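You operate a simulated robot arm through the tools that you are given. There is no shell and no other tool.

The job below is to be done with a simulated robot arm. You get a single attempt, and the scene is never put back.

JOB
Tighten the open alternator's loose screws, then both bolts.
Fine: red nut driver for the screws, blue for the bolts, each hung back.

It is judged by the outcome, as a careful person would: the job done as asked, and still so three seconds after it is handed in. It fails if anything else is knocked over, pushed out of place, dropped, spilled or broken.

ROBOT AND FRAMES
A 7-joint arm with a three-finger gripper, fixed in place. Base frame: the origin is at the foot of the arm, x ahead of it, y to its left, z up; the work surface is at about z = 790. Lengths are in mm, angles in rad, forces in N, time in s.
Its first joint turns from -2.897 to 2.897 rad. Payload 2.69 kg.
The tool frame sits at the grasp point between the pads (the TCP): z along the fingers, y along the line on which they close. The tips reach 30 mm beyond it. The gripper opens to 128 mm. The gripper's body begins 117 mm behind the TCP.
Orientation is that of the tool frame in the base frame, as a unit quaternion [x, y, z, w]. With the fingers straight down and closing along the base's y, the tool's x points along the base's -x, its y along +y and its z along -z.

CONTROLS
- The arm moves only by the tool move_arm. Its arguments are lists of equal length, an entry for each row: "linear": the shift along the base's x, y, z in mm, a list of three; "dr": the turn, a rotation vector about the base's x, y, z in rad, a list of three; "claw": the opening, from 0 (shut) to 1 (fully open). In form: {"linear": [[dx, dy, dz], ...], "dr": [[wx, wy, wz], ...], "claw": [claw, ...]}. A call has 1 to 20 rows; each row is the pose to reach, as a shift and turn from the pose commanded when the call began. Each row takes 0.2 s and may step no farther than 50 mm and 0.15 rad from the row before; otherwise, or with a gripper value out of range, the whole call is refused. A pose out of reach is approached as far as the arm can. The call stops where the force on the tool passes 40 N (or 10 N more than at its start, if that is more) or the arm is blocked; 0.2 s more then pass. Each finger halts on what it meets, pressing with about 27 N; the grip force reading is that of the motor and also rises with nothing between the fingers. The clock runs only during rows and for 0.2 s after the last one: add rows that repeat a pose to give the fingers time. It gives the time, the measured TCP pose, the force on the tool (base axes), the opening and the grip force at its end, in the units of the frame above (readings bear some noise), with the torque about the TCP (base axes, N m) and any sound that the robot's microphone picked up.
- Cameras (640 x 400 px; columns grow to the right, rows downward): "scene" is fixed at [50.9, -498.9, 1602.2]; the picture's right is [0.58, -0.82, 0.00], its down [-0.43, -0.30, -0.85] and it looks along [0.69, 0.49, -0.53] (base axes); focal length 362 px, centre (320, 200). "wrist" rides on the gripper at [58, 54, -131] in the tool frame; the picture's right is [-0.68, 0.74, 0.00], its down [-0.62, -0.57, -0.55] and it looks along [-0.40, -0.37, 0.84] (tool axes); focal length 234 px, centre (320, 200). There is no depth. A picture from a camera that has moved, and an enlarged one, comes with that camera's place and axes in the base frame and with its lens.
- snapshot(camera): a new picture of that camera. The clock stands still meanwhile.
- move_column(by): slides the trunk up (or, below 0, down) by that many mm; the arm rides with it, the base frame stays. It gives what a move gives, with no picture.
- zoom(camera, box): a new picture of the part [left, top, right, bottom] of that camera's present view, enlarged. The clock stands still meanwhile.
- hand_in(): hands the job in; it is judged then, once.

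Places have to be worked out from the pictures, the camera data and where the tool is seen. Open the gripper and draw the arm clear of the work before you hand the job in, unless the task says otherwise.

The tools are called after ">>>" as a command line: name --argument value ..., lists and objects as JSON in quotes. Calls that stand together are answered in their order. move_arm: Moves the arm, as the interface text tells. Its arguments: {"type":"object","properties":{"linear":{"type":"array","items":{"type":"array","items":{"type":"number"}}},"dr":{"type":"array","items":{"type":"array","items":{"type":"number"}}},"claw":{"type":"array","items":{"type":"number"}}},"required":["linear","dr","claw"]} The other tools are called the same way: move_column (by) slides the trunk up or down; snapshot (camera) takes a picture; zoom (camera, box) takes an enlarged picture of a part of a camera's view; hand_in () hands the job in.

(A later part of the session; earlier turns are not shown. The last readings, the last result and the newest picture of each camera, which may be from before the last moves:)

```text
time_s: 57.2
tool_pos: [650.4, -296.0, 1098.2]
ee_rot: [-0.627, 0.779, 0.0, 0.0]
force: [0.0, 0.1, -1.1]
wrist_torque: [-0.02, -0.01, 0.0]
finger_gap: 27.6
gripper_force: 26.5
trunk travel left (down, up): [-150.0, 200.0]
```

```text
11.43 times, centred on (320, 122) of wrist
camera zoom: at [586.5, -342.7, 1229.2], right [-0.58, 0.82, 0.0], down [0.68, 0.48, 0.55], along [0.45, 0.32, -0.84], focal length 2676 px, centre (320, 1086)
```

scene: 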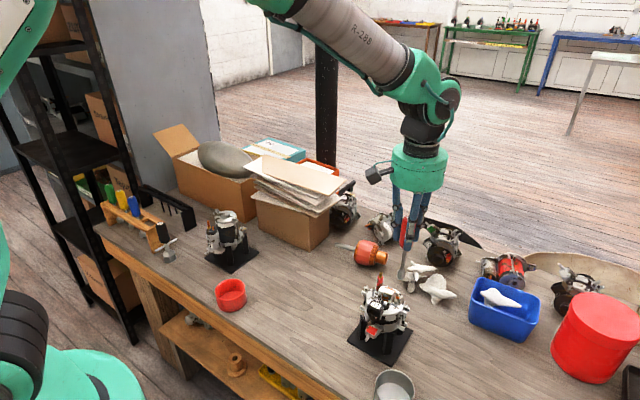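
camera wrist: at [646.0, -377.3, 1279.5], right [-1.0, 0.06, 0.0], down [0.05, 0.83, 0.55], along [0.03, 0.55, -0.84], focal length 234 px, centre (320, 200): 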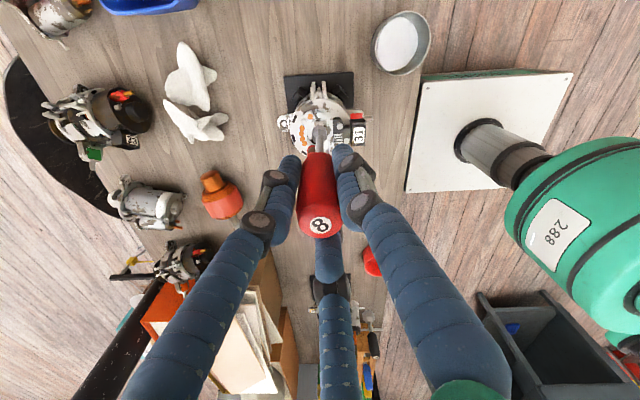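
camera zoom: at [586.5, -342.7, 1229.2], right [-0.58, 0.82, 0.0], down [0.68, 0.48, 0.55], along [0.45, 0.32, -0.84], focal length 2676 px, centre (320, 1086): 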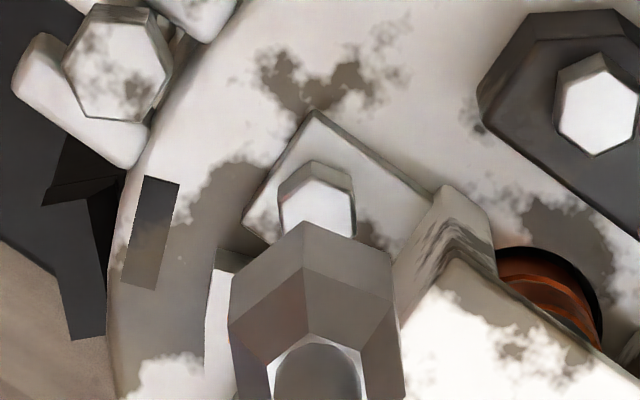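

S2 looks lowered onto its foot, and the axis is aligned. I lower the socket back over it, watching the force.

>>> move_arm --linear '[[0, 0, -8], [0, 0, -16], [0, 0, -22], [0, 0, -26], [0, 0, -28], [0, 0, -30], [0, 0, -32], [0, 0, -34], [0, 0, -34]]' --dr '[[0, 0, 0], [0, 0, 0], [0, 0, 0], [0, 0, 0], [0, 0, 0], [0, 0, 0], [0, 0, 0], [0, 0, 0], [0, 0, 0]]' --claw '[0, 0, 0, 0, 0, 0, 0, 0, 0]'

>>> zoom --camera "scene" --box '[388, 288, 412, 306]'

```text
time_s: 59.2
tool_pos: [650.3, -296.7, 1064.3]
ee_rot: [-0.628, 0.779, -0.001, 0.0]
force: [0.0, 0.0, -1.0]
wrist_torque: [0.02, -0.02, 0.02]
finger_gap: 28.0
gripper_force: 27.1
trunk travel left (down, up): [-150.0, 200.0]
```

```text
16.00 times, centred on (400, 297) of scene
camera zoom: at [50.9, -498.9, 1602.2], right [0.58, -0.82, 0.0], down [-0.43, -0.3, -0.85], along [0.69, 0.49, -0.53], focal length 5797 px, centre (-960, -1352)
```

zoom: 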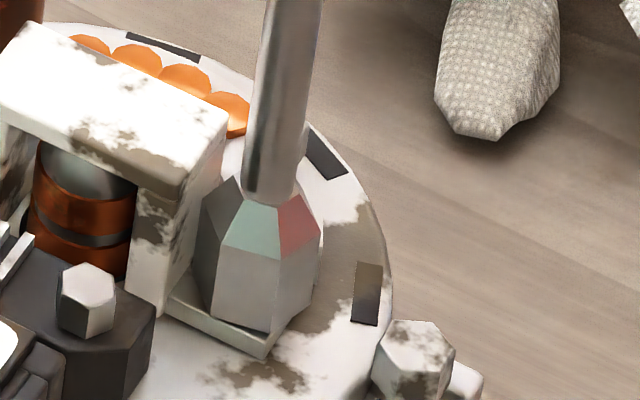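

Seated over the head again with no force. I turn clockwise by 1.05 rad, watching the z torque.

>>> move_arm --linear '[[0, 0, 0], [0, 0, 0], [0, 0, 0], [0.1, 0, 0], [0.1, 0.1, 0], [0.2, 0.1, 0], [0.2, 0.2, 0]]' --dr '[[0, 0, -0.15], [0, 0, -0.3], [0, 0, -0.45], [0, 0, -0.6], [0, 0, -0.75], [0, 0, -0.9], [0, 0, -1.05]]' --claw '[0, 0, 0, 0, 0, 0, 0]'

```text
time_s: 60.8
tool_pos: [650.3, -297.2, 1064.9]
ee_rot: [-0.151, 0.988, 0.0, 0.0]
force: [0.5, 0.2, -1.1]
wrist_torque: [0.0, 0.01, 0.01]
finger_gap: 27.5
gripper_force: 26.7
trunk travel left (down, up): [-150.0, 200.0]
```

>>> move_arm --linear '[[0, 0, 0], [0.1, 0, 0], [0.1, 0.1, 0], [0.2, 0.1, 0], [0.3, 0.2, 0], [0.3, 0.2, 0], [0.4, 0.3, 0], [0.4, 0.3, 0]]' --dr '[[0, 0, -0.15], [0, 0, -0.3], [0, 0, -0.45], [0, 0, -0.6], [0, 0, -0.75], [0, 0, -0.9], [0, 0, -1.05], [0, 0, -1.05]]' --claw '[0, 0, 0, 0, 0, 0, 0, 0]'

>>> zoom --camera "scene" --box '[388, 288, 412, 306]'

```text
time_s: 62.6
tool_pos: [650.8, -295.5, 1064.8]
ee_rot: [0.364, 0.931, -0.001, 0.0]
force: [0.4, 1.6, -1.6]
wrist_torque: [0.01, 0.01, -0.02]
finger_gap: 27.6
gripper_force: 26.8
trunk travel left (down, up): [-150.0, 200.0]
```

```text
16.00 times, centred on (400, 297) of scene
camera zoom: at [50.9, -498.9, 1602.2], right [0.58, -0.82, 0.0], down [-0.43, -0.3, -0.85], along [0.69, 0.49, -0.53], focal length 5797 px, centre (-960, -1352)
```

zoom: 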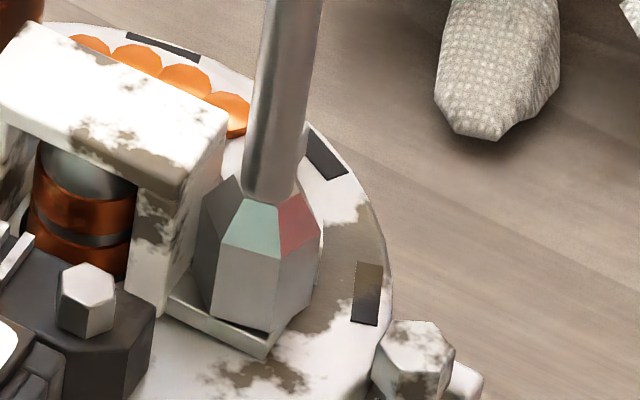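

>>> move_arm --linear '[[0.1, 0, 0], [0.2, -0.1, 0], [0.3, -0.1, 0], [0.4, -0.2, 0], [0.5, -0.3, 0], [0.6, -0.3, 0], [0.7, -0.4, 0], [0.7, -0.4, 0]]' --dr '[[0, 0, -0.15], [0, 0, -0.3], [0, 0, -0.45], [0, 0, -0.6], [0, 0, -0.75], [0, 0, -0.9], [0, 0, -1.0], [0, 0, -1.0]]' --claw '[0, 0, 0, 0, 0, 0, 0, 0]'

>>> zoom --camera "scene" --box '[388, 288, 412, 306]'

```text
time_s: 64.4
tool_pos: [651.6, -296.2, 1065.1]
ee_rot: [0.766, 0.643, 0.0, -0.001]
force: [-2.2, -0.5, -2.2]
wrist_torque: [-0.07, 0.15, -0.02]
finger_gap: 27.7
gripper_force: 27.2
trunk travel left (down, up): [-150.0, 200.0]
```

```text
16.00 times, centred on (400, 297) of scene
camera zoom: at [50.9, -498.9, 1602.2], right [0.58, -0.82, 0.0], down [-0.43, -0.3, -0.85], along [0.69, 0.49, -0.53], focal length 5797 px, centre (-960, -1352)
```

zoom: 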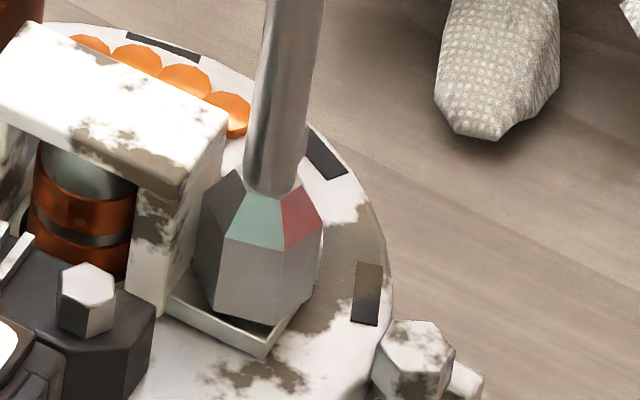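

>>> move_arm --linear '[[0, 0, 0], [0, 0, 0], [0, -0.1, 0], [0, -0.1, 0], [0, -0.2, 0], [0, -0.2, 0], [0, -0.3, 0], [0, -0.3, 0]]' --dr '[[0, 0, -0.15], [0, 0, -0.3], [0, 0, -0.45], [0, 0, -0.6], [0, 0, -0.75], [0, 0, -0.9], [0, 0, -1.05], [0, 0, -1.05]]' --claw '[0, 0, 0, 0, 0, 0, 0, 0]'

>>> move_arm --linear '[[0, 0, 4], [0, 0, 8], [0, 0, 12], [0, 0, 18], [0, 0, 26], [0, 0, 34], [0, 0, 34]]' --dr '[[0, 0, 0], [0, 0, 0], [0, 0, 0], [0, 0, 0], [0, 0, 0], [0, 0, 0], [0, 0, 0]]' --claw '[0, 0, 0, 0, 0, 0, 0]'

>>> zoom --camera "scene" --box '[388, 284, 412, 302]'

>>> zoom --camera "wrist" --box '[300, 105, 340, 140]'

```text
time_s: 66.2
tool_pos: [653.3, -296.3, 1064.7]
ee_rot: [0.985, 0.171, 0.001, 0.0]
force: [-0.8, -2.0, -0.8]
wrist_torque: [-0.22, -0.01, 0.0]
finger_gap: 27.9
gripper_force: 27.2
trunk travel left (down, up): [-150.0, 200.0]
```

```text
time_s: 67.8
tool_pos: [652.3, -297.8, 1098.9]
ee_rot: [0.985, 0.173, 0.0, -0.001]
force: [-0.4, 0.3, -1.0]
wrist_torque: [0.0, -0.03, 0.03]
finger_gap: 27.7
gripper_force: 26.8
trunk travel left (down, up): [-150.0, 200.0]
```

```text
16.00 times, centred on (400, 293) of scene
camera zoom: at [50.9, -498.9, 1602.2], right [0.58, -0.82, 0.0], down [-0.43, -0.3, -0.85], along [0.69, 0.49, -0.53], focal length 5797 px, centre (-960, -1288)
```

zoom: 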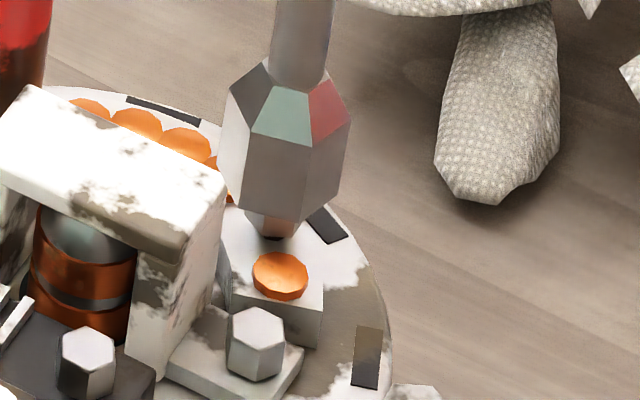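

```text
11.43 times, centred on (320, 122) of wrist
camera zoom: at [727.2, -328.1, 1229.4], right [-0.39, -0.92, 0.0], down [-0.77, 0.32, 0.55], along [-0.51, 0.21, -0.84], focal length 2676 px, centre (320, 1086)
```

zoom: 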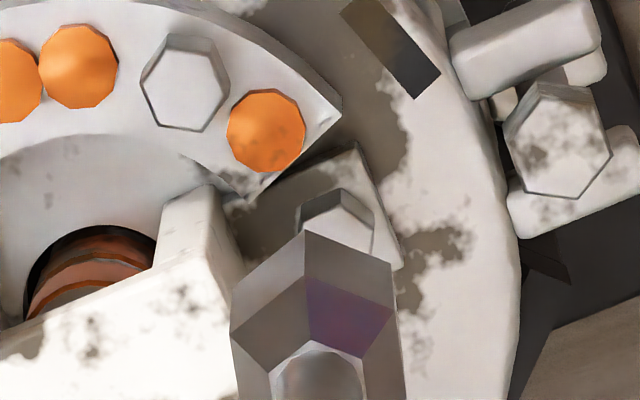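

S2 has stopped dropping (same height as after the first stroke), so it seems seated, though I felt no torque. I'll raise the driver and inspect S2's seat closely from the wrist and scene.

>>> move_arm --linear '[[0, 0, 15], [0, 0, 30], [0, 0, 45], [0, 0, 45]]' --dr '[[0, 0, 0], [0, 0, 0], [0, 0, 0], [0, 0, 0]]' --claw '[0, 0, 0, 0]'

>>> zoom --camera "scene" --box '[385, 290, 409, 308]'

>>> zoom --camera "wrist" --box '[305, 100, 335, 125]'

```text
time_s: 68.8
tool_pos: [651.2, -297.0, 1143.6]
ee_rot: [0.985, 0.172, 0.001, -0.001]
force: [-1.0, 0.5, -0.9]
wrist_torque: [0.02, 0.0, -0.01]
finger_gap: 27.7
gripper_force: 27.1
trunk travel left (down, up): [-150.0, 200.0]
```

```text
16.00 times, centred on (397, 299) of scene
camera zoom: at [50.9, -498.9, 1602.2], right [0.58, -0.82, 0.0], down [-0.43, -0.3, -0.85], along [0.69, 0.49, -0.53], focal length 5797 px, centre (-912, -1384)
```

zoom: 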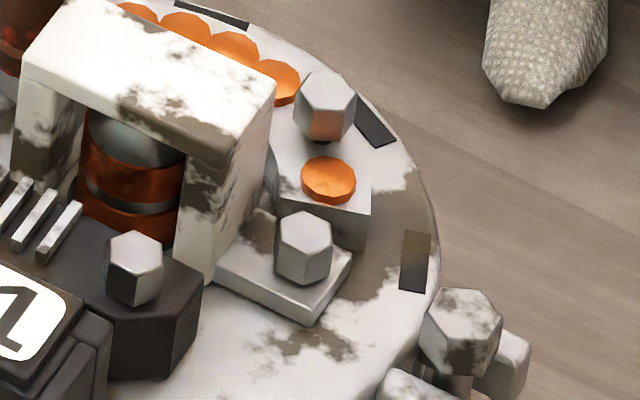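

```text
16.00 times, centred on (320, 112) of wrist
camera zoom: at [725.5, -328.1, 1274.0], right [-0.39, -0.92, 0.0], down [-0.77, 0.32, 0.55], along [-0.51, 0.21, -0.84], focal length 3747 px, centre (320, 1600)
```

zoom: 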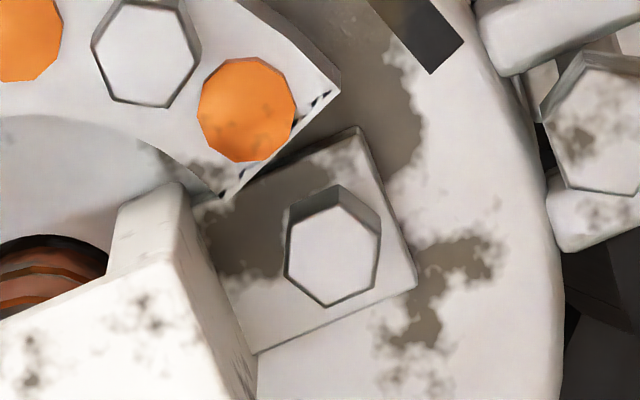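

S2 now sits flush with no shank showing. Next is S3; I'll zoom in to compare hex orientations of S2, S3 and the socket for alignment.

>>> zoom --camera "wrist" --box '[300, 92, 330, 112]'

>>> zoom --camera "wrist" --box '[305, 115, 335, 140]'

```text
16.00 times, centred on (315, 102) of wrist
camera zoom: at [725.5, -328.1, 1274.0], right [-0.39, -0.92, 0.0], down [-0.77, 0.32, 0.55], along [-0.51, 0.21, -0.84], focal length 3747 px, centre (400, 1768)
```

zoom: 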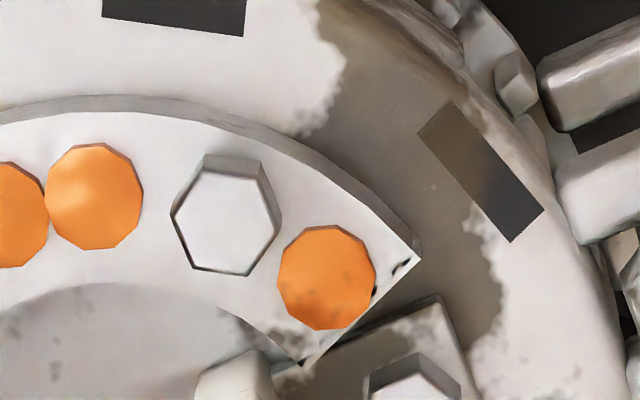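

```text
16.00 times, centred on (320, 128) of wrist
camera zoom: at [725.5, -328.1, 1274.0], right [-0.39, -0.92, 0.0], down [-0.77, 0.32, 0.55], along [-0.51, 0.21, -0.84], focal length 3747 px, centre (320, 1360)
```

zoom: 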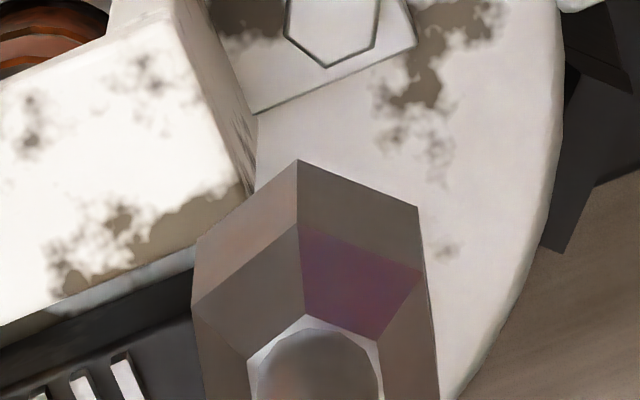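

S2's head stopped at its seat (the socket has turned past it), so it's done. For S3, whose hex sits ~4° off, I need yaw ≈ 1.70; I'll wind back at this safe height while shifting over S3.

>>> move_arm --linear '[[0, 0, 4], [2, 1, 4], [4, 2, 4], [6, 3, 4], [8, 4, 4], [10, 5, 4], [12, 6, 4], [14, 7, 4], [16, 7.5, 4], [18, 8, 4], [20, 8.2, 4], [20, 8.2, 4], [20, 8.2, 4], [20, 8.2, 4], [20, 8.2, 4], [20, 8.2, 4], [20, 8.2, 4], [20, 8.2, 4], [20, 8.2, 4], [20, 8.2, 4]]' --dr '[[0, 0, 0.15], [0, 0, 0.3], [0, 0, 0.45], [0, 0, 0.6], [0, 0, 0.75], [0, 0, 0.9], [0, 0, 1.05], [0, 0, 1.2], [0, 0, 1.35], [0, 0, 1.5], [0, 0, 1.65], [0, 0, 1.8], [0, 0, 1.95], [0, 0, 2.1], [0, 0, 2.25], [0, 0, 2.4], [0, 0, 2.55], [0, 0, 2.7], [0, 0, 2.85], [0, 0, 2.99]]' --claw '[0, 0, 0, 0, 0, 0, 0, 0, 0, 0, 0, 0, 0, 0, 0, 0, 0, 0, 0, 0]'

>>> move_arm --linear '[[0, 0, 0], [0, 0, 0], [0, 0, 0], [0, 0, 0], [0, 0, 0], [0, 0, 0], [0, 0, 0], [0, 0, 0], [0, 0, 0], [0, 0, 0], [0, 0, 0], [0, 0, -25], [0, 0, -50], [0, 0, -50]]' --dr '[[0, 0, 0.15], [0, 0, 0.3], [0, 0, 0.45], [0, 0, 0.6], [0, 0, 0.75], [0, 0, 0.9], [0, 0, 1.05], [0, 0, 1.2], [0, 0, 1.35], [0, 0, 1.45], [0, 0, 1.507], [0, 0, 1.507], [0, 0, 1.507], [0, 0, 1.507]]' --claw '[0, 0, 0, 0, 0, 0, 0, 0, 0, 0, 0, 0, 0, 0]'

>>> zoom --camera "wrist" --box '[300, 105, 340, 140]'

>>> zoom --camera "scene" --box '[388, 280, 412, 298]'

```text
time_s: 73.0
tool_pos: [672.2, -288.4, 1147.1]
ee_rot: [-0.098, 0.995, 0.0, 0.0]
force: [-0.3, 0.0, -1.7]
wrist_torque: [0.0, -0.02, 0.0]
finger_gap: 27.7
gripper_force: 26.9
trunk travel left (down, up): [-150.0, 200.0]
```

```text
time_s: 76.0
tool_pos: [672.9, -289.4, 1097.3]
ee_rot: [0.752, -0.659, 0.0, 0.0]
force: [-0.2, -1.3, -1.2]
wrist_torque: [0.02, 0.03, -0.02]
finger_gap: 27.9
gripper_force: 26.5
trunk travel left (down, up): [-150.0, 200.0]
```

```text
11.43 times, centred on (320, 122) of wrist
camera zoom: at [627.6, -354.9, 1227.5], right [-0.82, 0.57, 0.0], down [0.48, 0.69, 0.55], along [0.32, 0.45, -0.84], focal length 2676 px, centre (320, 1086)
```

zoom: 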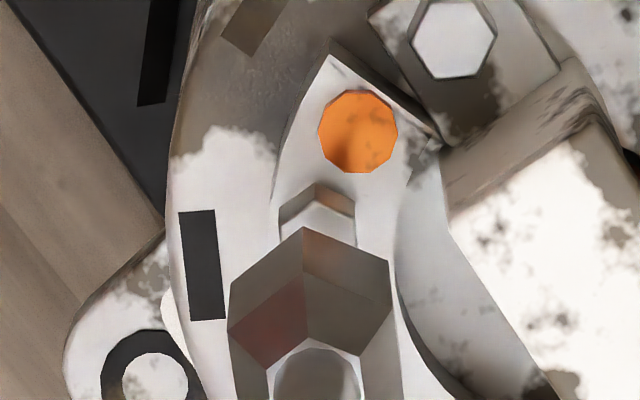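

```text
16.00 times, centred on (400, 289) of scene
camera zoom: at [50.9, -498.9, 1602.2], right [0.58, -0.82, 0.0], down [-0.43, -0.3, -0.85], along [0.69, 0.49, -0.53], focal length 5797 px, centre (-960, -1224)
```

zoom: 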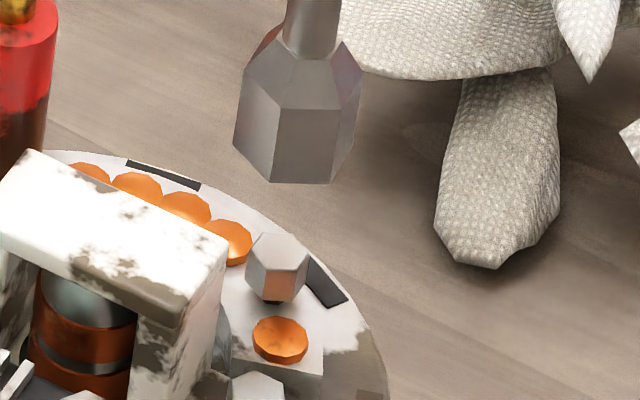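

S3 and the axis agree within ~1 mm; I shift (-0.9,-0.3) and descend to about 9 mm above the head for another check.

>>> move_arm --linear '[[-0.9, -0.3, -5], [-0.9, -0.3, -10], [-0.9, -0.3, -14], [-0.9, -0.3, -14], [-0.9, -0.3, -14]]' --dr '[[0, 0, 0], [0, 0, 0], [0, 0, 0], [0, 0, 0], [0, 0, 0]]' --claw '[0, 0, 0, 0, 0]'

>>> zoom --camera "wrist" --box '[300, 105, 340, 140]'

>>> zoom --camera "scene" --box '[388, 284, 412, 302]'

```text
time_s: 77.2
tool_pos: [670.8, -289.0, 1083.0]
ee_rot: [0.752, -0.659, 0.0, 0.0]
force: [-0.7, 0.2, -1.6]
wrist_torque: [-0.03, -0.01, -0.01]
finger_gap: 28.1
gripper_force: 27.0
trunk travel left (down, up): [-150.0, 200.0]
```

```text
11.43 times, centred on (320, 122) of wrist
camera zoom: at [626.3, -355.3, 1213.8], right [-0.82, 0.57, 0.0], down [0.48, 0.69, 0.55], along [0.32, 0.45, -0.84], focal length 2676 px, centre (320, 1086)
```

zoom: 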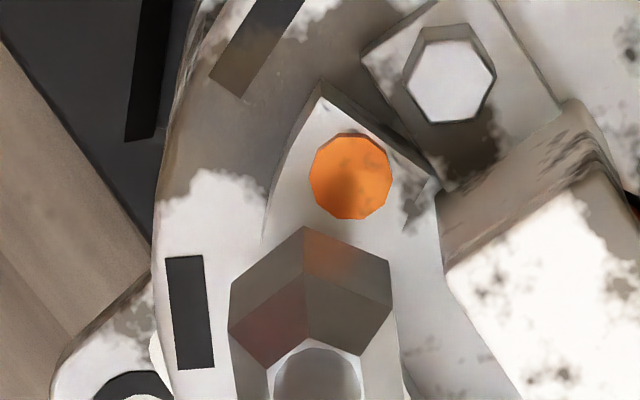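

```text
16.00 times, centred on (400, 293) of scene
camera zoom: at [50.9, -498.9, 1602.2], right [0.58, -0.82, 0.0], down [-0.43, -0.3, -0.85], along [0.69, 0.49, -0.53], focal length 5797 px, centre (-960, -1288)
```

zoom: 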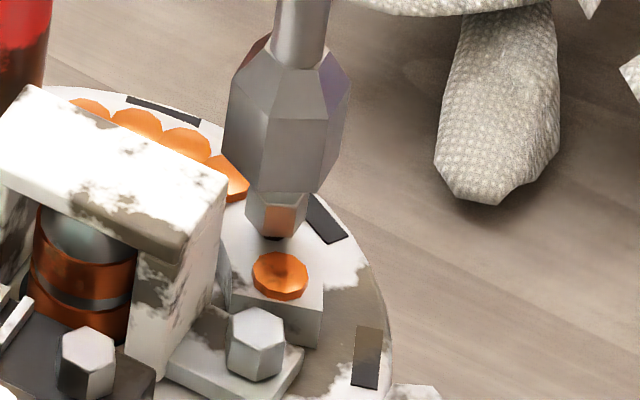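

Both views agree on alignment within ~0.3 mm. I lower onto S3 to TCP z ≈ 1069, keeping the mouth just above the diode tops.

>>> move_arm --linear '[[0, 0, -4], [0, 0, -8], [0, 0, -10], [0, 0, -11.5], [0, 0, -13], [0, 0, -14], [0, 0, -14]]' --dr '[[0, 0, 0], [0, 0, 0], [0, 0, 0], [0, 0, 0], [0, 0, 0], [0, 0, 0], [0, 0, 0]]' --claw '[0, 0, 0, 0, 0, 0, 0]'

>>> zoom --camera "scene" --box '[388, 284, 412, 302]'

```text
time_s: 78.8
tool_pos: [670.4, -288.2, 1068.7]
ee_rot: [0.752, -0.659, 0.0, 0.001]
force: [0.9, -2.9, -1.3]
wrist_torque: [-0.19, -0.2, -0.01]
finger_gap: 27.8
gripper_force: 26.8
trunk travel left (down, up): [-150.0, 200.0]
```

```text
16.00 times, centred on (400, 293) of scene
camera zoom: at [50.9, -498.9, 1602.2], right [0.58, -0.82, 0.0], down [-0.43, -0.3, -0.85], along [0.69, 0.49, -0.53], focal length 5797 px, centre (-960, -1288)
```

zoom: 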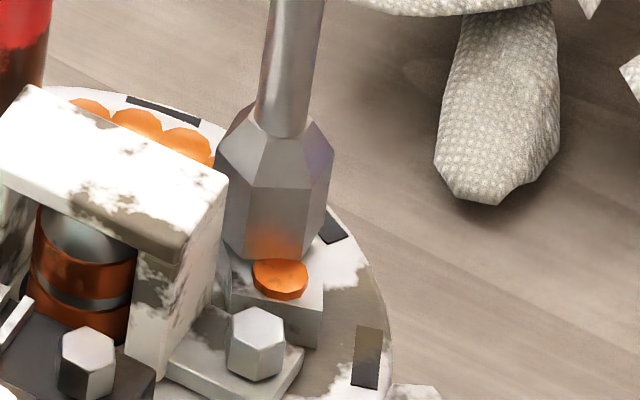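

The head nudges the socket with about 2 N (+x,-y); I ease over by (0.25,-0.25) and start turning clockwise.

>>> move_arm --linear '[[0.25, -0.25, 0], [0.25, -0.25, 0], [0.25, -0.25, 0], [0.25, -0.2, 0], [0.25, -0.15, 0], [0.25, -0.1, 0], [0.25, -0.05, 0], [0.25, -0.05, 0], [0.25, -0.05, 0]]' --dr '[[0, 0, 0], [0, 0, -0.15], [0, 0, -0.3], [0, 0, -0.45], [0, 0, -0.6], [0, 0, -0.75], [0, 0, -0.9], [0, 0, -1.05], [0, 0, -1.05]]' --claw '[0, 0, 0, 0, 0, 0, 0, 0, 0]'

>>> move_arm --linear '[[0, 0.1, 0], [0.1, 0.1, 0], [0.1, 0.2, 0], [0.2, 0.2, 0], [0.2, 0.3, 0], [0.3, 0.3, 0], [0.3, 0.4, 0], [0.3, 0.4, 0]]' --dr '[[0, 0, -0.15], [0, 0, -0.3], [0, 0, -0.45], [0, 0, -0.6], [0, 0, -0.75], [0, 0, -0.9], [0, 0, -1.05], [0, 0, -1.05]]' --claw '[0, 0, 0, 0, 0, 0, 0, 0]'

>>> zoom --camera "scene" --box '[388, 284, 412, 302]'

```text
time_s: 80.8
tool_pos: [670.4, -288.9, 1070.6]
ee_rot: [-0.32, 0.948, 0.0, 0.0]
force: [0.4, -0.1, -0.5]
wrist_torque: [-0.01, 0.0, -0.05]
finger_gap: 27.5
gripper_force: 26.6
trunk travel left (down, up): [-150.0, 200.0]
```

```text
time_s: 82.6
tool_pos: [671.5, -287.5, 1069.4]
ee_rot: [0.199, 0.98, 0.0, 0.001]
force: [0.2, 0.1, -0.8]
wrist_torque: [-0.02, -0.08, 0.02]
finger_gap: 27.6
gripper_force: 26.4
trunk travel left (down, up): [-150.0, 200.0]
```

```text
16.00 times, centred on (400, 293) of scene
camera zoom: at [50.9, -498.9, 1602.2], right [0.58, -0.82, 0.0], down [-0.43, -0.3, -0.85], along [0.69, 0.49, -0.53], focal length 5797 px, centre (-960, -1288)
```

zoom: 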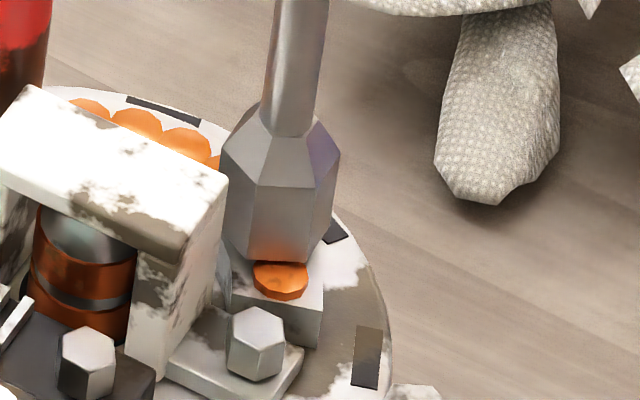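

Turning freely with negligible side load at yaw -0.40. I continue the stroke clockwise.

>>> move_arm --linear '[[0.1, 0, 0], [0.2, 0, 0], [0.2, 0, 0], [0.3, 0, 0], [0.4, -0.1, 0], [0.5, -0.1, 0], [0.6, -0.1, 0], [0.6, -0.1, 0]]' --dr '[[0, 0, -0.15], [0, 0, -0.3], [0, 0, -0.45], [0, 0, -0.6], [0, 0, -0.75], [0, 0, -0.9], [0, 0, -1.05], [0, 0, -1.05]]' --claw '[0, 0, 0, 0, 0, 0, 0, 0]'

>>> move_arm --linear '[[0, -0.1, 0], [0, -0.1, 0], [0.1, -0.2, 0], [0.1, -0.2, 0], [0.1, -0.3, 0], [0.2, -0.3, 0], [0.2, -0.4, 0], [0.2, -0.4, 0]]' --dr '[[0, 0, -0.15], [0, 0, -0.3], [0, 0, -0.45], [0, 0, -0.6], [0, 0, -0.75], [0, 0, -0.9], [0, 0, -1.05], [0, 0, -1.05]]' --claw '[0, 0, 0, 0, 0, 0, 0, 0]'

>>> zoom --camera "scene" --box '[388, 284, 412, 302]'

```text
time_s: 84.4
tool_pos: [672.1, -288.9, 1069.2]
ee_rot: [0.663, 0.749, 0.0, 0.0]
force: [1.2, -0.6, -0.6]
wrist_torque: [-0.06, -0.24, 0.0]
finger_gap: 27.2
gripper_force: 27.1
trunk travel left (down, up): [-150.0, 200.0]
```

```text
time_s: 86.2
tool_pos: [672.4, -289.3, 1069.6]
ee_rot: [0.949, 0.316, 0.0, -0.001]
force: [-0.8, 0.0, -0.8]
wrist_torque: [0.0, 0.01, 0.03]
finger_gap: 27.3
gripper_force: 27.8
trunk travel left (down, up): [-150.0, 200.0]
```

```text
16.00 times, centred on (400, 293) of scene
camera zoom: at [50.9, -498.9, 1602.2], right [0.58, -0.82, 0.0], down [-0.43, -0.3, -0.85], along [0.69, 0.49, -0.53], focal length 5797 px, centre (-960, -1288)
```

zoom: 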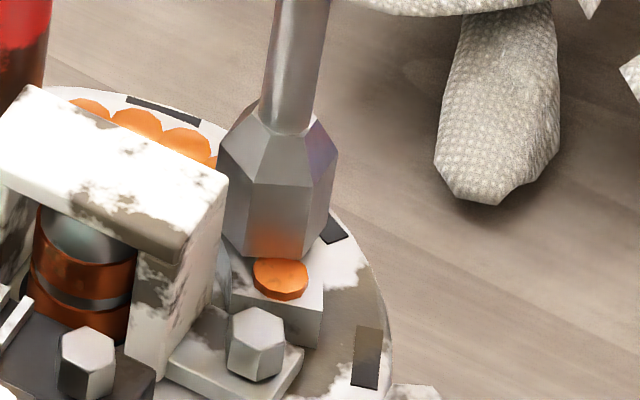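

>>> move_arm --linear '[[0, 0, -0.4], [0, 0, -0.8], [0, -0.1, -0.8], [0, -0.1, -0.8], [0, -0.1, -0.8]]' --dr '[[0, 0, 0], [0, 0, -0.12], [0, 0, -0.24], [0, 0, -0.33], [0, 0, -0.33]]' --claw '[0, 0, 0, 0, 0]'

>>> move_arm --linear '[[0, 0, 5], [0, 0, 10], [0, 0, 20], [0, 0, 30], [0, 0, 45], [0, 0, 60], [0, 0, 78], [0, 0, 78]]' --dr '[[0, 0, 0], [0, 0, 0], [0, 0, 0], [0, 0, 0], [0, 0, 0], [0, 0, 0], [0, 0, 0], [0, 0, 0]]' --claw '[0, 0, 0, 0, 0, 0, 0, 0]'

>>> zoom --camera "scene" --box '[388, 284, 412, 302]'

>>> zoom --camera "wrist" --box '[305, 95, 335, 120]'

```text
time_s: 87.4
tool_pos: [672.2, -289.0, 1068.4]
ee_rot: [0.988, 0.156, 0.0, -0.002]
force: [-0.3, -0.3, -0.8]
wrist_torque: [0.0, 0.0, 0.03]
finger_gap: 27.1
gripper_force: 27.1
trunk travel left (down, up): [-150.0, 200.0]
```

```text
time_s: 89.2
tool_pos: [671.4, -288.8, 1147.7]
ee_rot: [0.988, 0.157, 0.0, -0.001]
force: [-0.8, 0.2, -1.0]
wrist_torque: [0.0, 0.0, -0.02]
finger_gap: 27.4
gripper_force: 27.0
trunk travel left (down, up): [-150.0, 200.0]
```

```text
16.00 times, centred on (400, 293) of scene
camera zoom: at [50.9, -498.9, 1602.2], right [0.58, -0.82, 0.0], down [-0.43, -0.3, -0.85], along [0.69, 0.49, -0.53], focal length 5797 px, centre (-960, -1288)
```

zoom: 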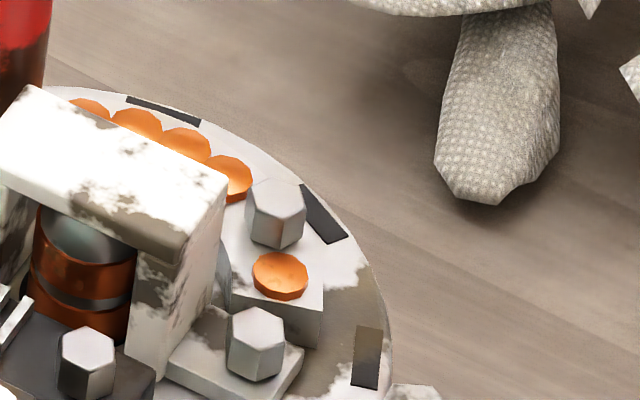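

```text
16.00 times, centred on (320, 108) of wrist
camera zoom: at [745.3, -322.4, 1277.4], right [-0.42, -0.91, 0.0], down [-0.76, 0.35, 0.55], along [-0.5, 0.23, -0.84], focal length 3747 px, centre (320, 1680)
```

zoom: 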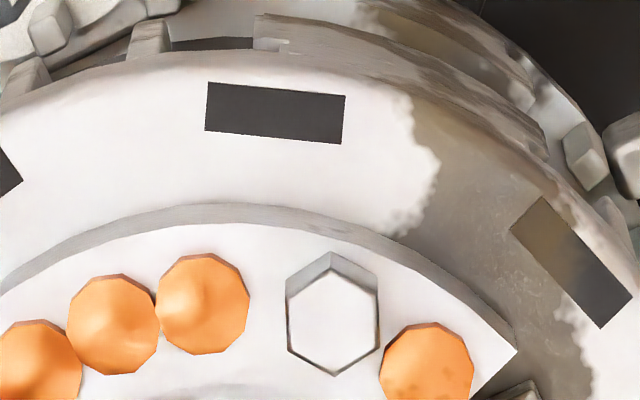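

S3's head dropped ~2.5 mm and shows no shank, having turned about 260°. To be sure it's at its stop like S2, I wind back 4×60° and give it another partial stroke.

>>> move_arm --linear '[[0, 0, 0], [0, 0, 0], [0, 0, 0], [0, 0, 0], [0, 0, 0], [0, 0, 0], [0, 0, 0], [0, 0, 0], [0, 0, 0], [0, 0, 0], [0, 0, 0], [0, 0, 0], [0, 0, 0], [0, 0, 0], [0, 0, 0], [0, 0, 0], [0, 0, 0], [0, 0, 0], [0, 0, 0], [0, 0, 0]]' --dr '[[0, 0, 0.15], [0, 0, 0.3], [0, 0, 0.45], [0, 0, 0.6], [0, 0, 0.75], [0, 0, 0.9], [0, 0, 1.05], [0, 0, 1.2], [0, 0, 1.35], [0, 0, 1.5], [0, 0, 1.65], [0, 0, 1.8], [0, 0, 1.95], [0, 0, 2.1], [0, 0, 2.25], [0, 0, 2.4], [0, 0, 2.55], [0, 0, 2.7], [0, 0, 2.85], [0, 0, 2.99]]' --claw '[0, 0, 0, 0, 0, 0, 0, 0, 0, 0, 0, 0, 0, 0, 0, 0, 0, 0, 0, 0]'

>>> move_arm --linear '[[0, 0, 0], [0, 0, 0], [0, 0, 0], [0, 0, 0], [0, 0, 0], [0, 0, 0], [0, 0, 0], [0, 0, 0], [0, 0, -30], [0, 0, -50], [0, 0, -64], [0, 0, -64], [0, 0, -64]]' --dr '[[0, 0, 0.15], [0, 0, 0.3], [0, 0, 0.45], [0, 0, 0.6], [0, 0, 0.75], [0, 0, 0.9], [0, 0, 1.05], [0, 0, 1.199], [0, 0, 1.199], [0, 0, 1.199], [0, 0, 1.199], [0, 0, 1.199], [0, 0, 1.199]]' --claw '[0, 0, 0, 0, 0, 0, 0, 0, 0, 0, 0, 0, 0]'

>>> zoom --camera "scene" --box '[388, 284, 412, 302]'

>>> zoom --camera "wrist" --box '[300, 105, 340, 140]'

```text
time_s: 93.4
tool_pos: [671.3, -288.3, 1146.0]
ee_rot: [-0.082, 0.997, 0.001, 0.0]
force: [-0.1, 0.1, -1.9]
wrist_torque: [0.01, -0.01, 0.03]
finger_gap: 27.0
gripper_force: 26.7
trunk travel left (down, up): [-150.0, 200.0]
```

```text
time_s: 96.2
tool_pos: [672.0, -288.9, 1081.6]
ee_rot: [-0.629, 0.777, 0.0, 0.0]
force: [-0.1, 0.5, -1.1]
wrist_torque: [-0.04, 0.01, -0.01]
finger_gap: 27.2
gripper_force: 27.5
trunk travel left (down, up): [-150.0, 200.0]
```

```text
16.00 times, centred on (400, 293) of scene
camera zoom: at [50.9, -498.9, 1602.2], right [0.58, -0.82, 0.0], down [-0.43, -0.3, -0.85], along [0.69, 0.49, -0.53], focal length 5797 px, centre (-960, -1288)
```

zoom: 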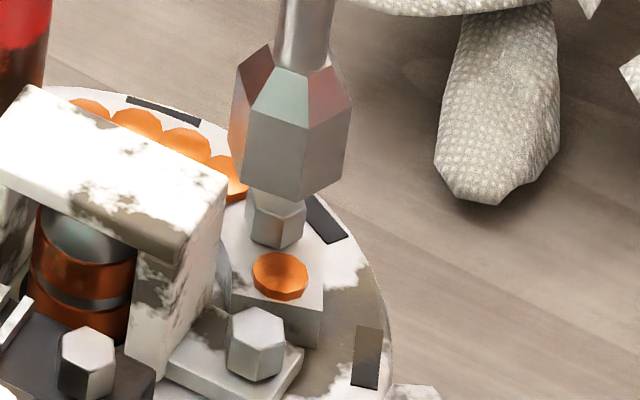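

```text
11.43 times, centred on (320, 122) of wrist
camera zoom: at [608.1, -336.1, 1212.6], right [-0.58, 0.81, 0.0], down [0.68, 0.49, 0.55], along [0.45, 0.32, -0.84], focal length 2676 px, centre (320, 1086)
```

zoom: 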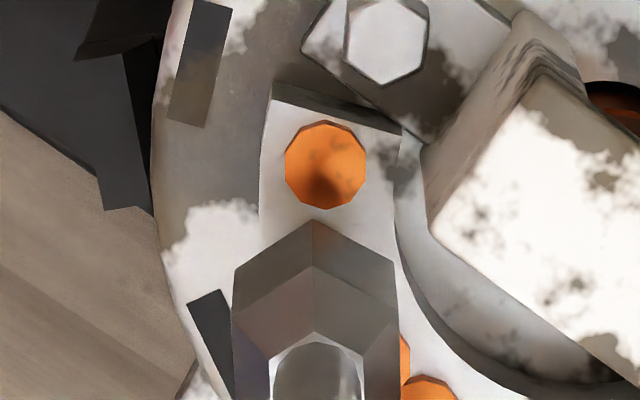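

The socket vertex appears rotated ~8° relative to the gripper compared with before, so the driver may have slipped a little in the grip. I'll check the label's orientation on the handle cap.

>>> zoom --camera "wrist" --box '[290, 190, 350, 240]'

>>> snapshot --camera "wrist"

```text
8.00 times, centred on (320, 215) of wrist
camera zoom: at [608.1, -336.1, 1212.6], right [-0.58, 0.81, 0.0], down [0.68, 0.49, 0.55], along [0.45, 0.32, -0.84], focal length 1873 px, centre (320, 80)
```

zoom: 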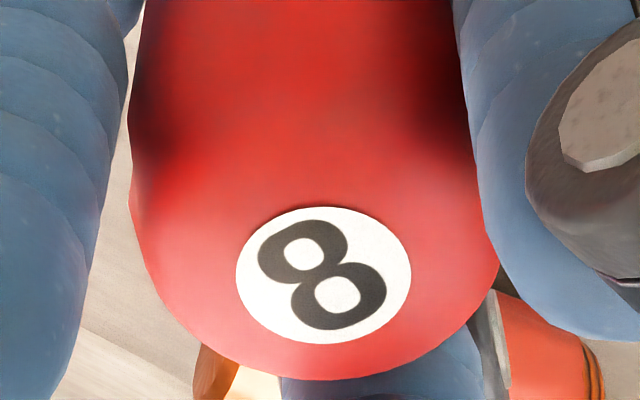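

```text
taken
camera wrist: at [608.1, -336.1, 1212.6], right [-0.58, 0.81, 0.0], down [0.68, 0.49, 0.55], along [0.45, 0.32, -0.84], focal length 234 px, centre (320, 200)
```

wrist: 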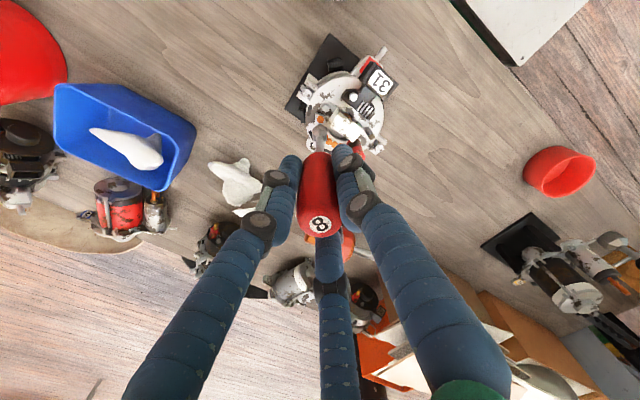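

The label shows the tool rolled about 6° clockwise in the grip during S3's stroke, and the socket still matches the head's angle. I re-seat on S3 with a small correction.

>>> move_arm --linear '[[-0.3, 0.3, -4], [-0.3, 0.3, -8], [-0.3, 0.3, -10], [-0.3, 0.3, -12], [-0.3, 0.3, -13.5], [-0.3, 0.3, -14.3], [-0.3, 0.3, -14.3]]' --dr '[[0, 0, 0], [0, 0, 0], [0, 0, 0], [0, 0, 0], [0, 0, 0], [0, 0, 0], [0, 0, 0]]' --claw '[0, 0, 0, 0, 0, 0, 0]'

>>> zoom --camera "scene" --box '[388, 284, 412, 302]'

```text
time_s: 97.8
tool_pos: [670.8, -288.8, 1067.8]
ee_rot: [-0.629, 0.777, 0.0, 0.0]
force: [-1.1, -0.6, -1.1]
wrist_torque: [-0.02, -0.01, 0.01]
finger_gap: 27.0
gripper_force: 26.7
trunk travel left (down, up): [-150.0, 200.0]
```

```text
16.00 times, centred on (400, 293) of scene
camera zoom: at [50.9, -498.9, 1602.2], right [0.58, -0.82, 0.0], down [-0.43, -0.3, -0.85], along [0.69, 0.49, -0.53], focal length 5797 px, centre (-960, -1288)
```

zoom: 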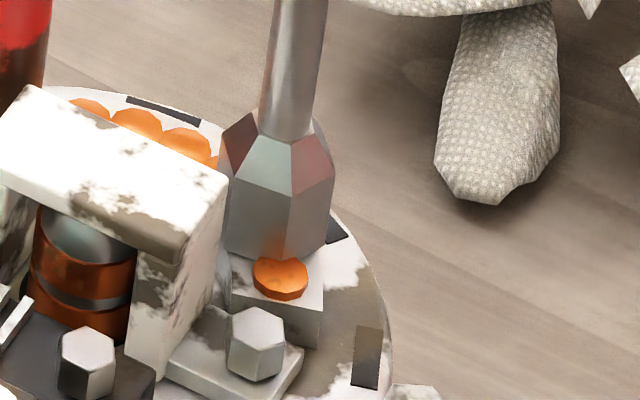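

No resistance to seating. I turn clockwise and watch for any torque.

>>> move_arm --linear '[[0, 0, 0], [0, 0, 0], [0, 0, 0], [0, 0, 0], [0, 0.1, 0], [0.1, 0.1, 0], [0.1, 0.2, 0], [0.1, 0.2, 0]]' --dr '[[0, 0, -0.15], [0, 0, -0.3], [0, 0, -0.45], [0, 0, -0.6], [0, 0, -0.75], [0, 0, -0.9], [0, 0, -1.05], [0, 0, -1.05]]' --claw '[0, 0, 0, 0, 0, 0, 0, 0]'

>>> zoom --camera "scene" --box '[388, 284, 412, 302]'

>>> zoom --camera "wrist" --box '[290, 190, 350, 240]'

>>> zoom --camera "wrist" --box '[300, 105, 340, 140]'

```text
time_s: 99.6
tool_pos: [669.9, -289.0, 1068.9]
ee_rot: [-0.155, 0.988, -0.001, 0.0]
force: [0.0, -0.1, -0.9]
wrist_torque: [0.02, -0.02, 0.02]
finger_gap: 27.1
gripper_force: 27.0
trunk travel left (down, up): [-150.0, 200.0]
```

```text
16.00 times, centred on (400, 293) of scene
camera zoom: at [50.9, -498.9, 1602.2], right [0.58, -0.82, 0.0], down [-0.43, -0.3, -0.85], along [0.69, 0.49, -0.53], focal length 5797 px, centre (-960, -1288)
```

zoom: 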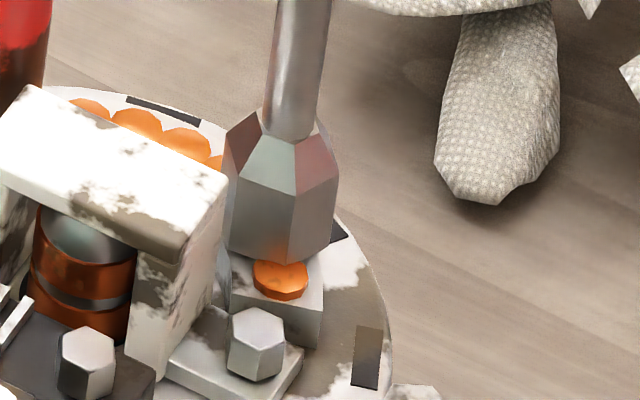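

```text
8.00 times, centred on (320, 215) of wrist
camera zoom: at [600.4, -256.3, 1199.3], right [0.42, 0.91, 0.0], down [0.76, -0.35, 0.55], along [0.5, -0.23, -0.84], focal length 1873 px, centre (320, 80)
```

zoom: 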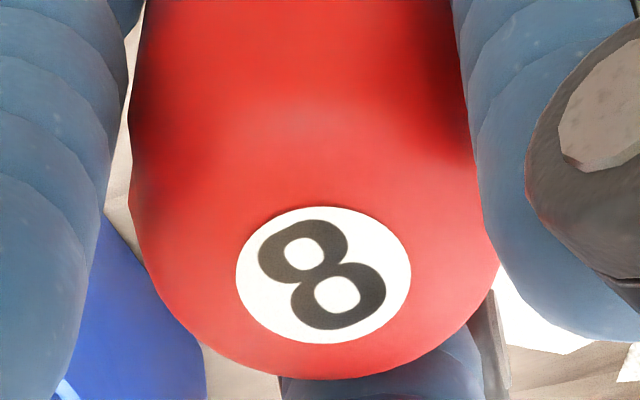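

```text
11.43 times, centred on (320, 122) of wrist
camera zoom: at [600.4, -256.3, 1199.3], right [0.42, 0.91, 0.0], down [0.76, -0.35, 0.55], along [0.5, -0.23, -0.84], focal length 2676 px, centre (320, 1086)
```

zoom: 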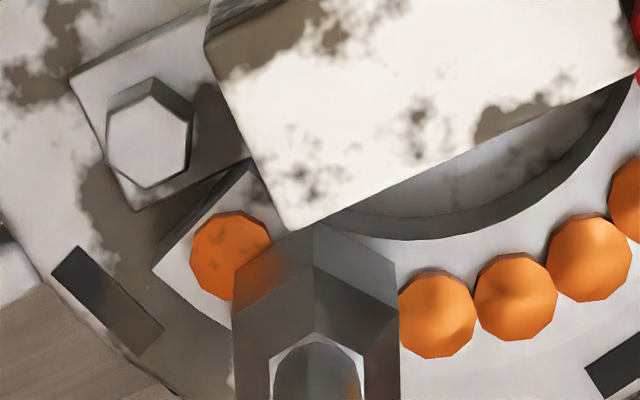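

No torque and no slip. I give it another 60°+ of turn, then lift to compare the head with the socket.

>>> move_arm --linear '[[0, 0.1, 0], [0.1, 0.1, 0], [0.1, 0.2, 0], [0.2, 0.2, 0], [0.2, 0.3, 0], [0.3, 0.3, 0], [0.3, 0.4, 0], [0.4, 0.4, 0], [0.5, 0.4, 0], [0.5, 0.4, 0]]' --dr '[[0, 0, -0.15], [0, 0, -0.3], [0, 0, -0.45], [0, 0, -0.6], [0, 0, -0.75], [0, 0, -0.9], [0, 0, -1.05], [0, 0, -1.2], [0, 0, -1.35], [0, 0, -1.35]]' --claw '[0, 0, 0, 0, 0, 0, 0, 0, 0, 0]'

>>> move_arm --linear '[[0, 0, 5], [0, 0, 10], [0, 0, 20], [0, 0, 35], [0, 0, 55], [0, 0, 80], [0, 0, 80]]' --dr '[[0, 0, 0], [0, 0, 0], [0, 0, 0], [0, 0, 0], [0, 0, 0], [0, 0, 0], [0, 0, 0]]' --claw '[0, 0, 0, 0, 0, 0, 0]'

>>> zoom --camera "scene" --box '[388, 284, 412, 302]'

>>> zoom --camera "wrist" --box '[300, 95, 335, 140]'

```text
time_s: 101.8
tool_pos: [671.8, -288.0, 1068.7]
ee_rot: [0.497, 0.868, 0.0, 0.0]
force: [-0.3, 0.1, -0.5]
wrist_torque: [0.04, 0.01, -0.02]
finger_gap: 26.9
gripper_force: 27.2
trunk travel left (down, up): [-150.0, 200.0]
```

```text
time_s: 103.4
tool_pos: [671.6, -287.2, 1147.4]
ee_rot: [0.496, 0.868, -0.001, 0.0]
force: [0.0, 0.4, -1.2]
wrist_torque: [0.02, -0.01, 0.03]
finger_gap: 27.1
gripper_force: 27.0
trunk travel left (down, up): [-150.0, 200.0]
```

```text
16.00 times, centred on (400, 293) of scene
camera zoom: at [50.9, -498.9, 1602.2], right [0.58, -0.82, 0.0], down [-0.43, -0.3, -0.85], along [0.69, 0.49, -0.53], focal length 5797 px, centre (-960, -1288)
```

zoom: 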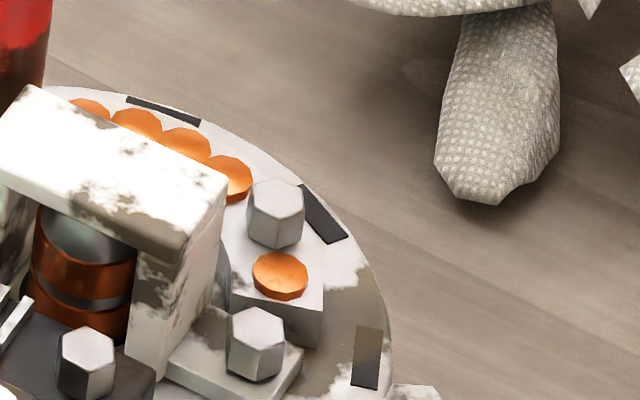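

```text
8.89 times, centred on (318, 118) of wrist
camera zoom: at [689.3, -209.9, 1278.4], right [0.98, -0.21, 0.0], down [-0.17, -0.82, 0.55], along [-0.12, -0.54, -0.84], focal length 2082 px, centre (342, 933)
```

zoom: 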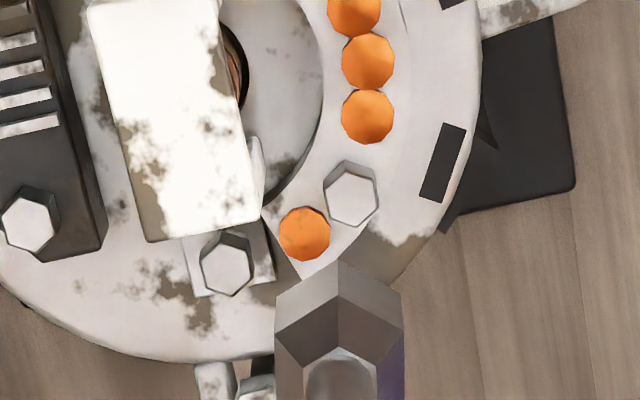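

S3's head is unchanged in height and has stopped at its seat, like S2; no torque felt. Before returning the red driver I'll check the whole top for any other loose screw, including S1.

>>> zoom --camera "wrist" --box '[270, 50, 370, 140]'

>>> zoom --camera "wrist" --box '[290, 105, 320, 130]'

>>> zoom --camera "scene" --box '[350, 280, 415, 345]'

>>> zoom --camera "scene" --box '[372, 296, 396, 314]'

```text
4.44 times, centred on (320, 95) of wrist
camera zoom: at [689.3, -209.9, 1278.4], right [0.98, -0.21, 0.0], down [-0.17, -0.82, 0.55], along [-0.12, -0.54, -0.84], focal length 1041 px, centre (320, 667)
```

zoom: 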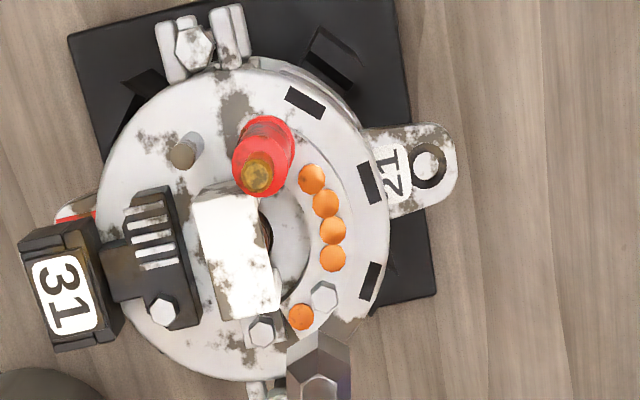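

```text
16.00 times, centred on (305, 118) of wrist
camera zoom: at [689.3, -209.9, 1278.4], right [0.98, -0.21, 0.0], down [-0.17, -0.82, 0.55], along [-0.12, -0.54, -0.84], focal length 3747 px, centre (560, 1520)
```

zoom: 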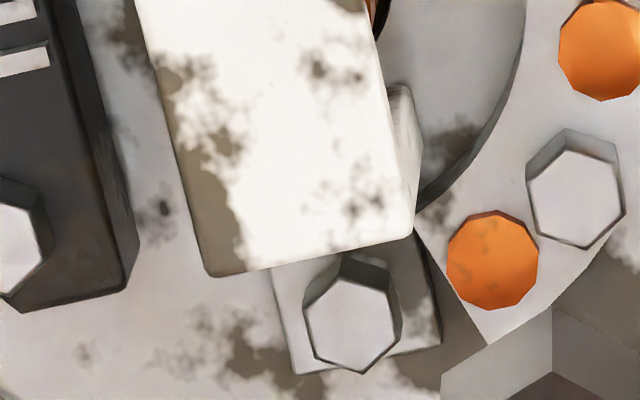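

```text
6.15 times, centred on (382, 312) of scene
camera zoom: at [50.9, -498.9, 1602.2], right [0.58, -0.82, 0.0], down [-0.43, -0.3, -0.85], along [0.69, 0.49, -0.53], focal length 2230 px, centre (-65, -492)
```

zoom: 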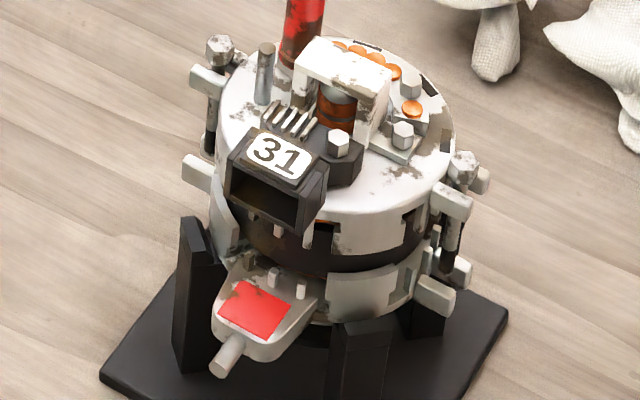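

```text
16.00 times, centred on (384, 305) of scene
camera zoom: at [50.9, -498.9, 1602.2], right [0.58, -0.82, 0.0], down [-0.43, -0.3, -0.85], along [0.69, 0.49, -0.53], focal length 5797 px, centre (-704, -1480)
```

zoom: 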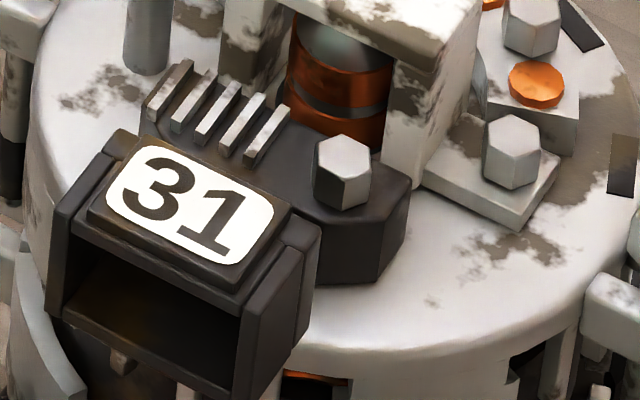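

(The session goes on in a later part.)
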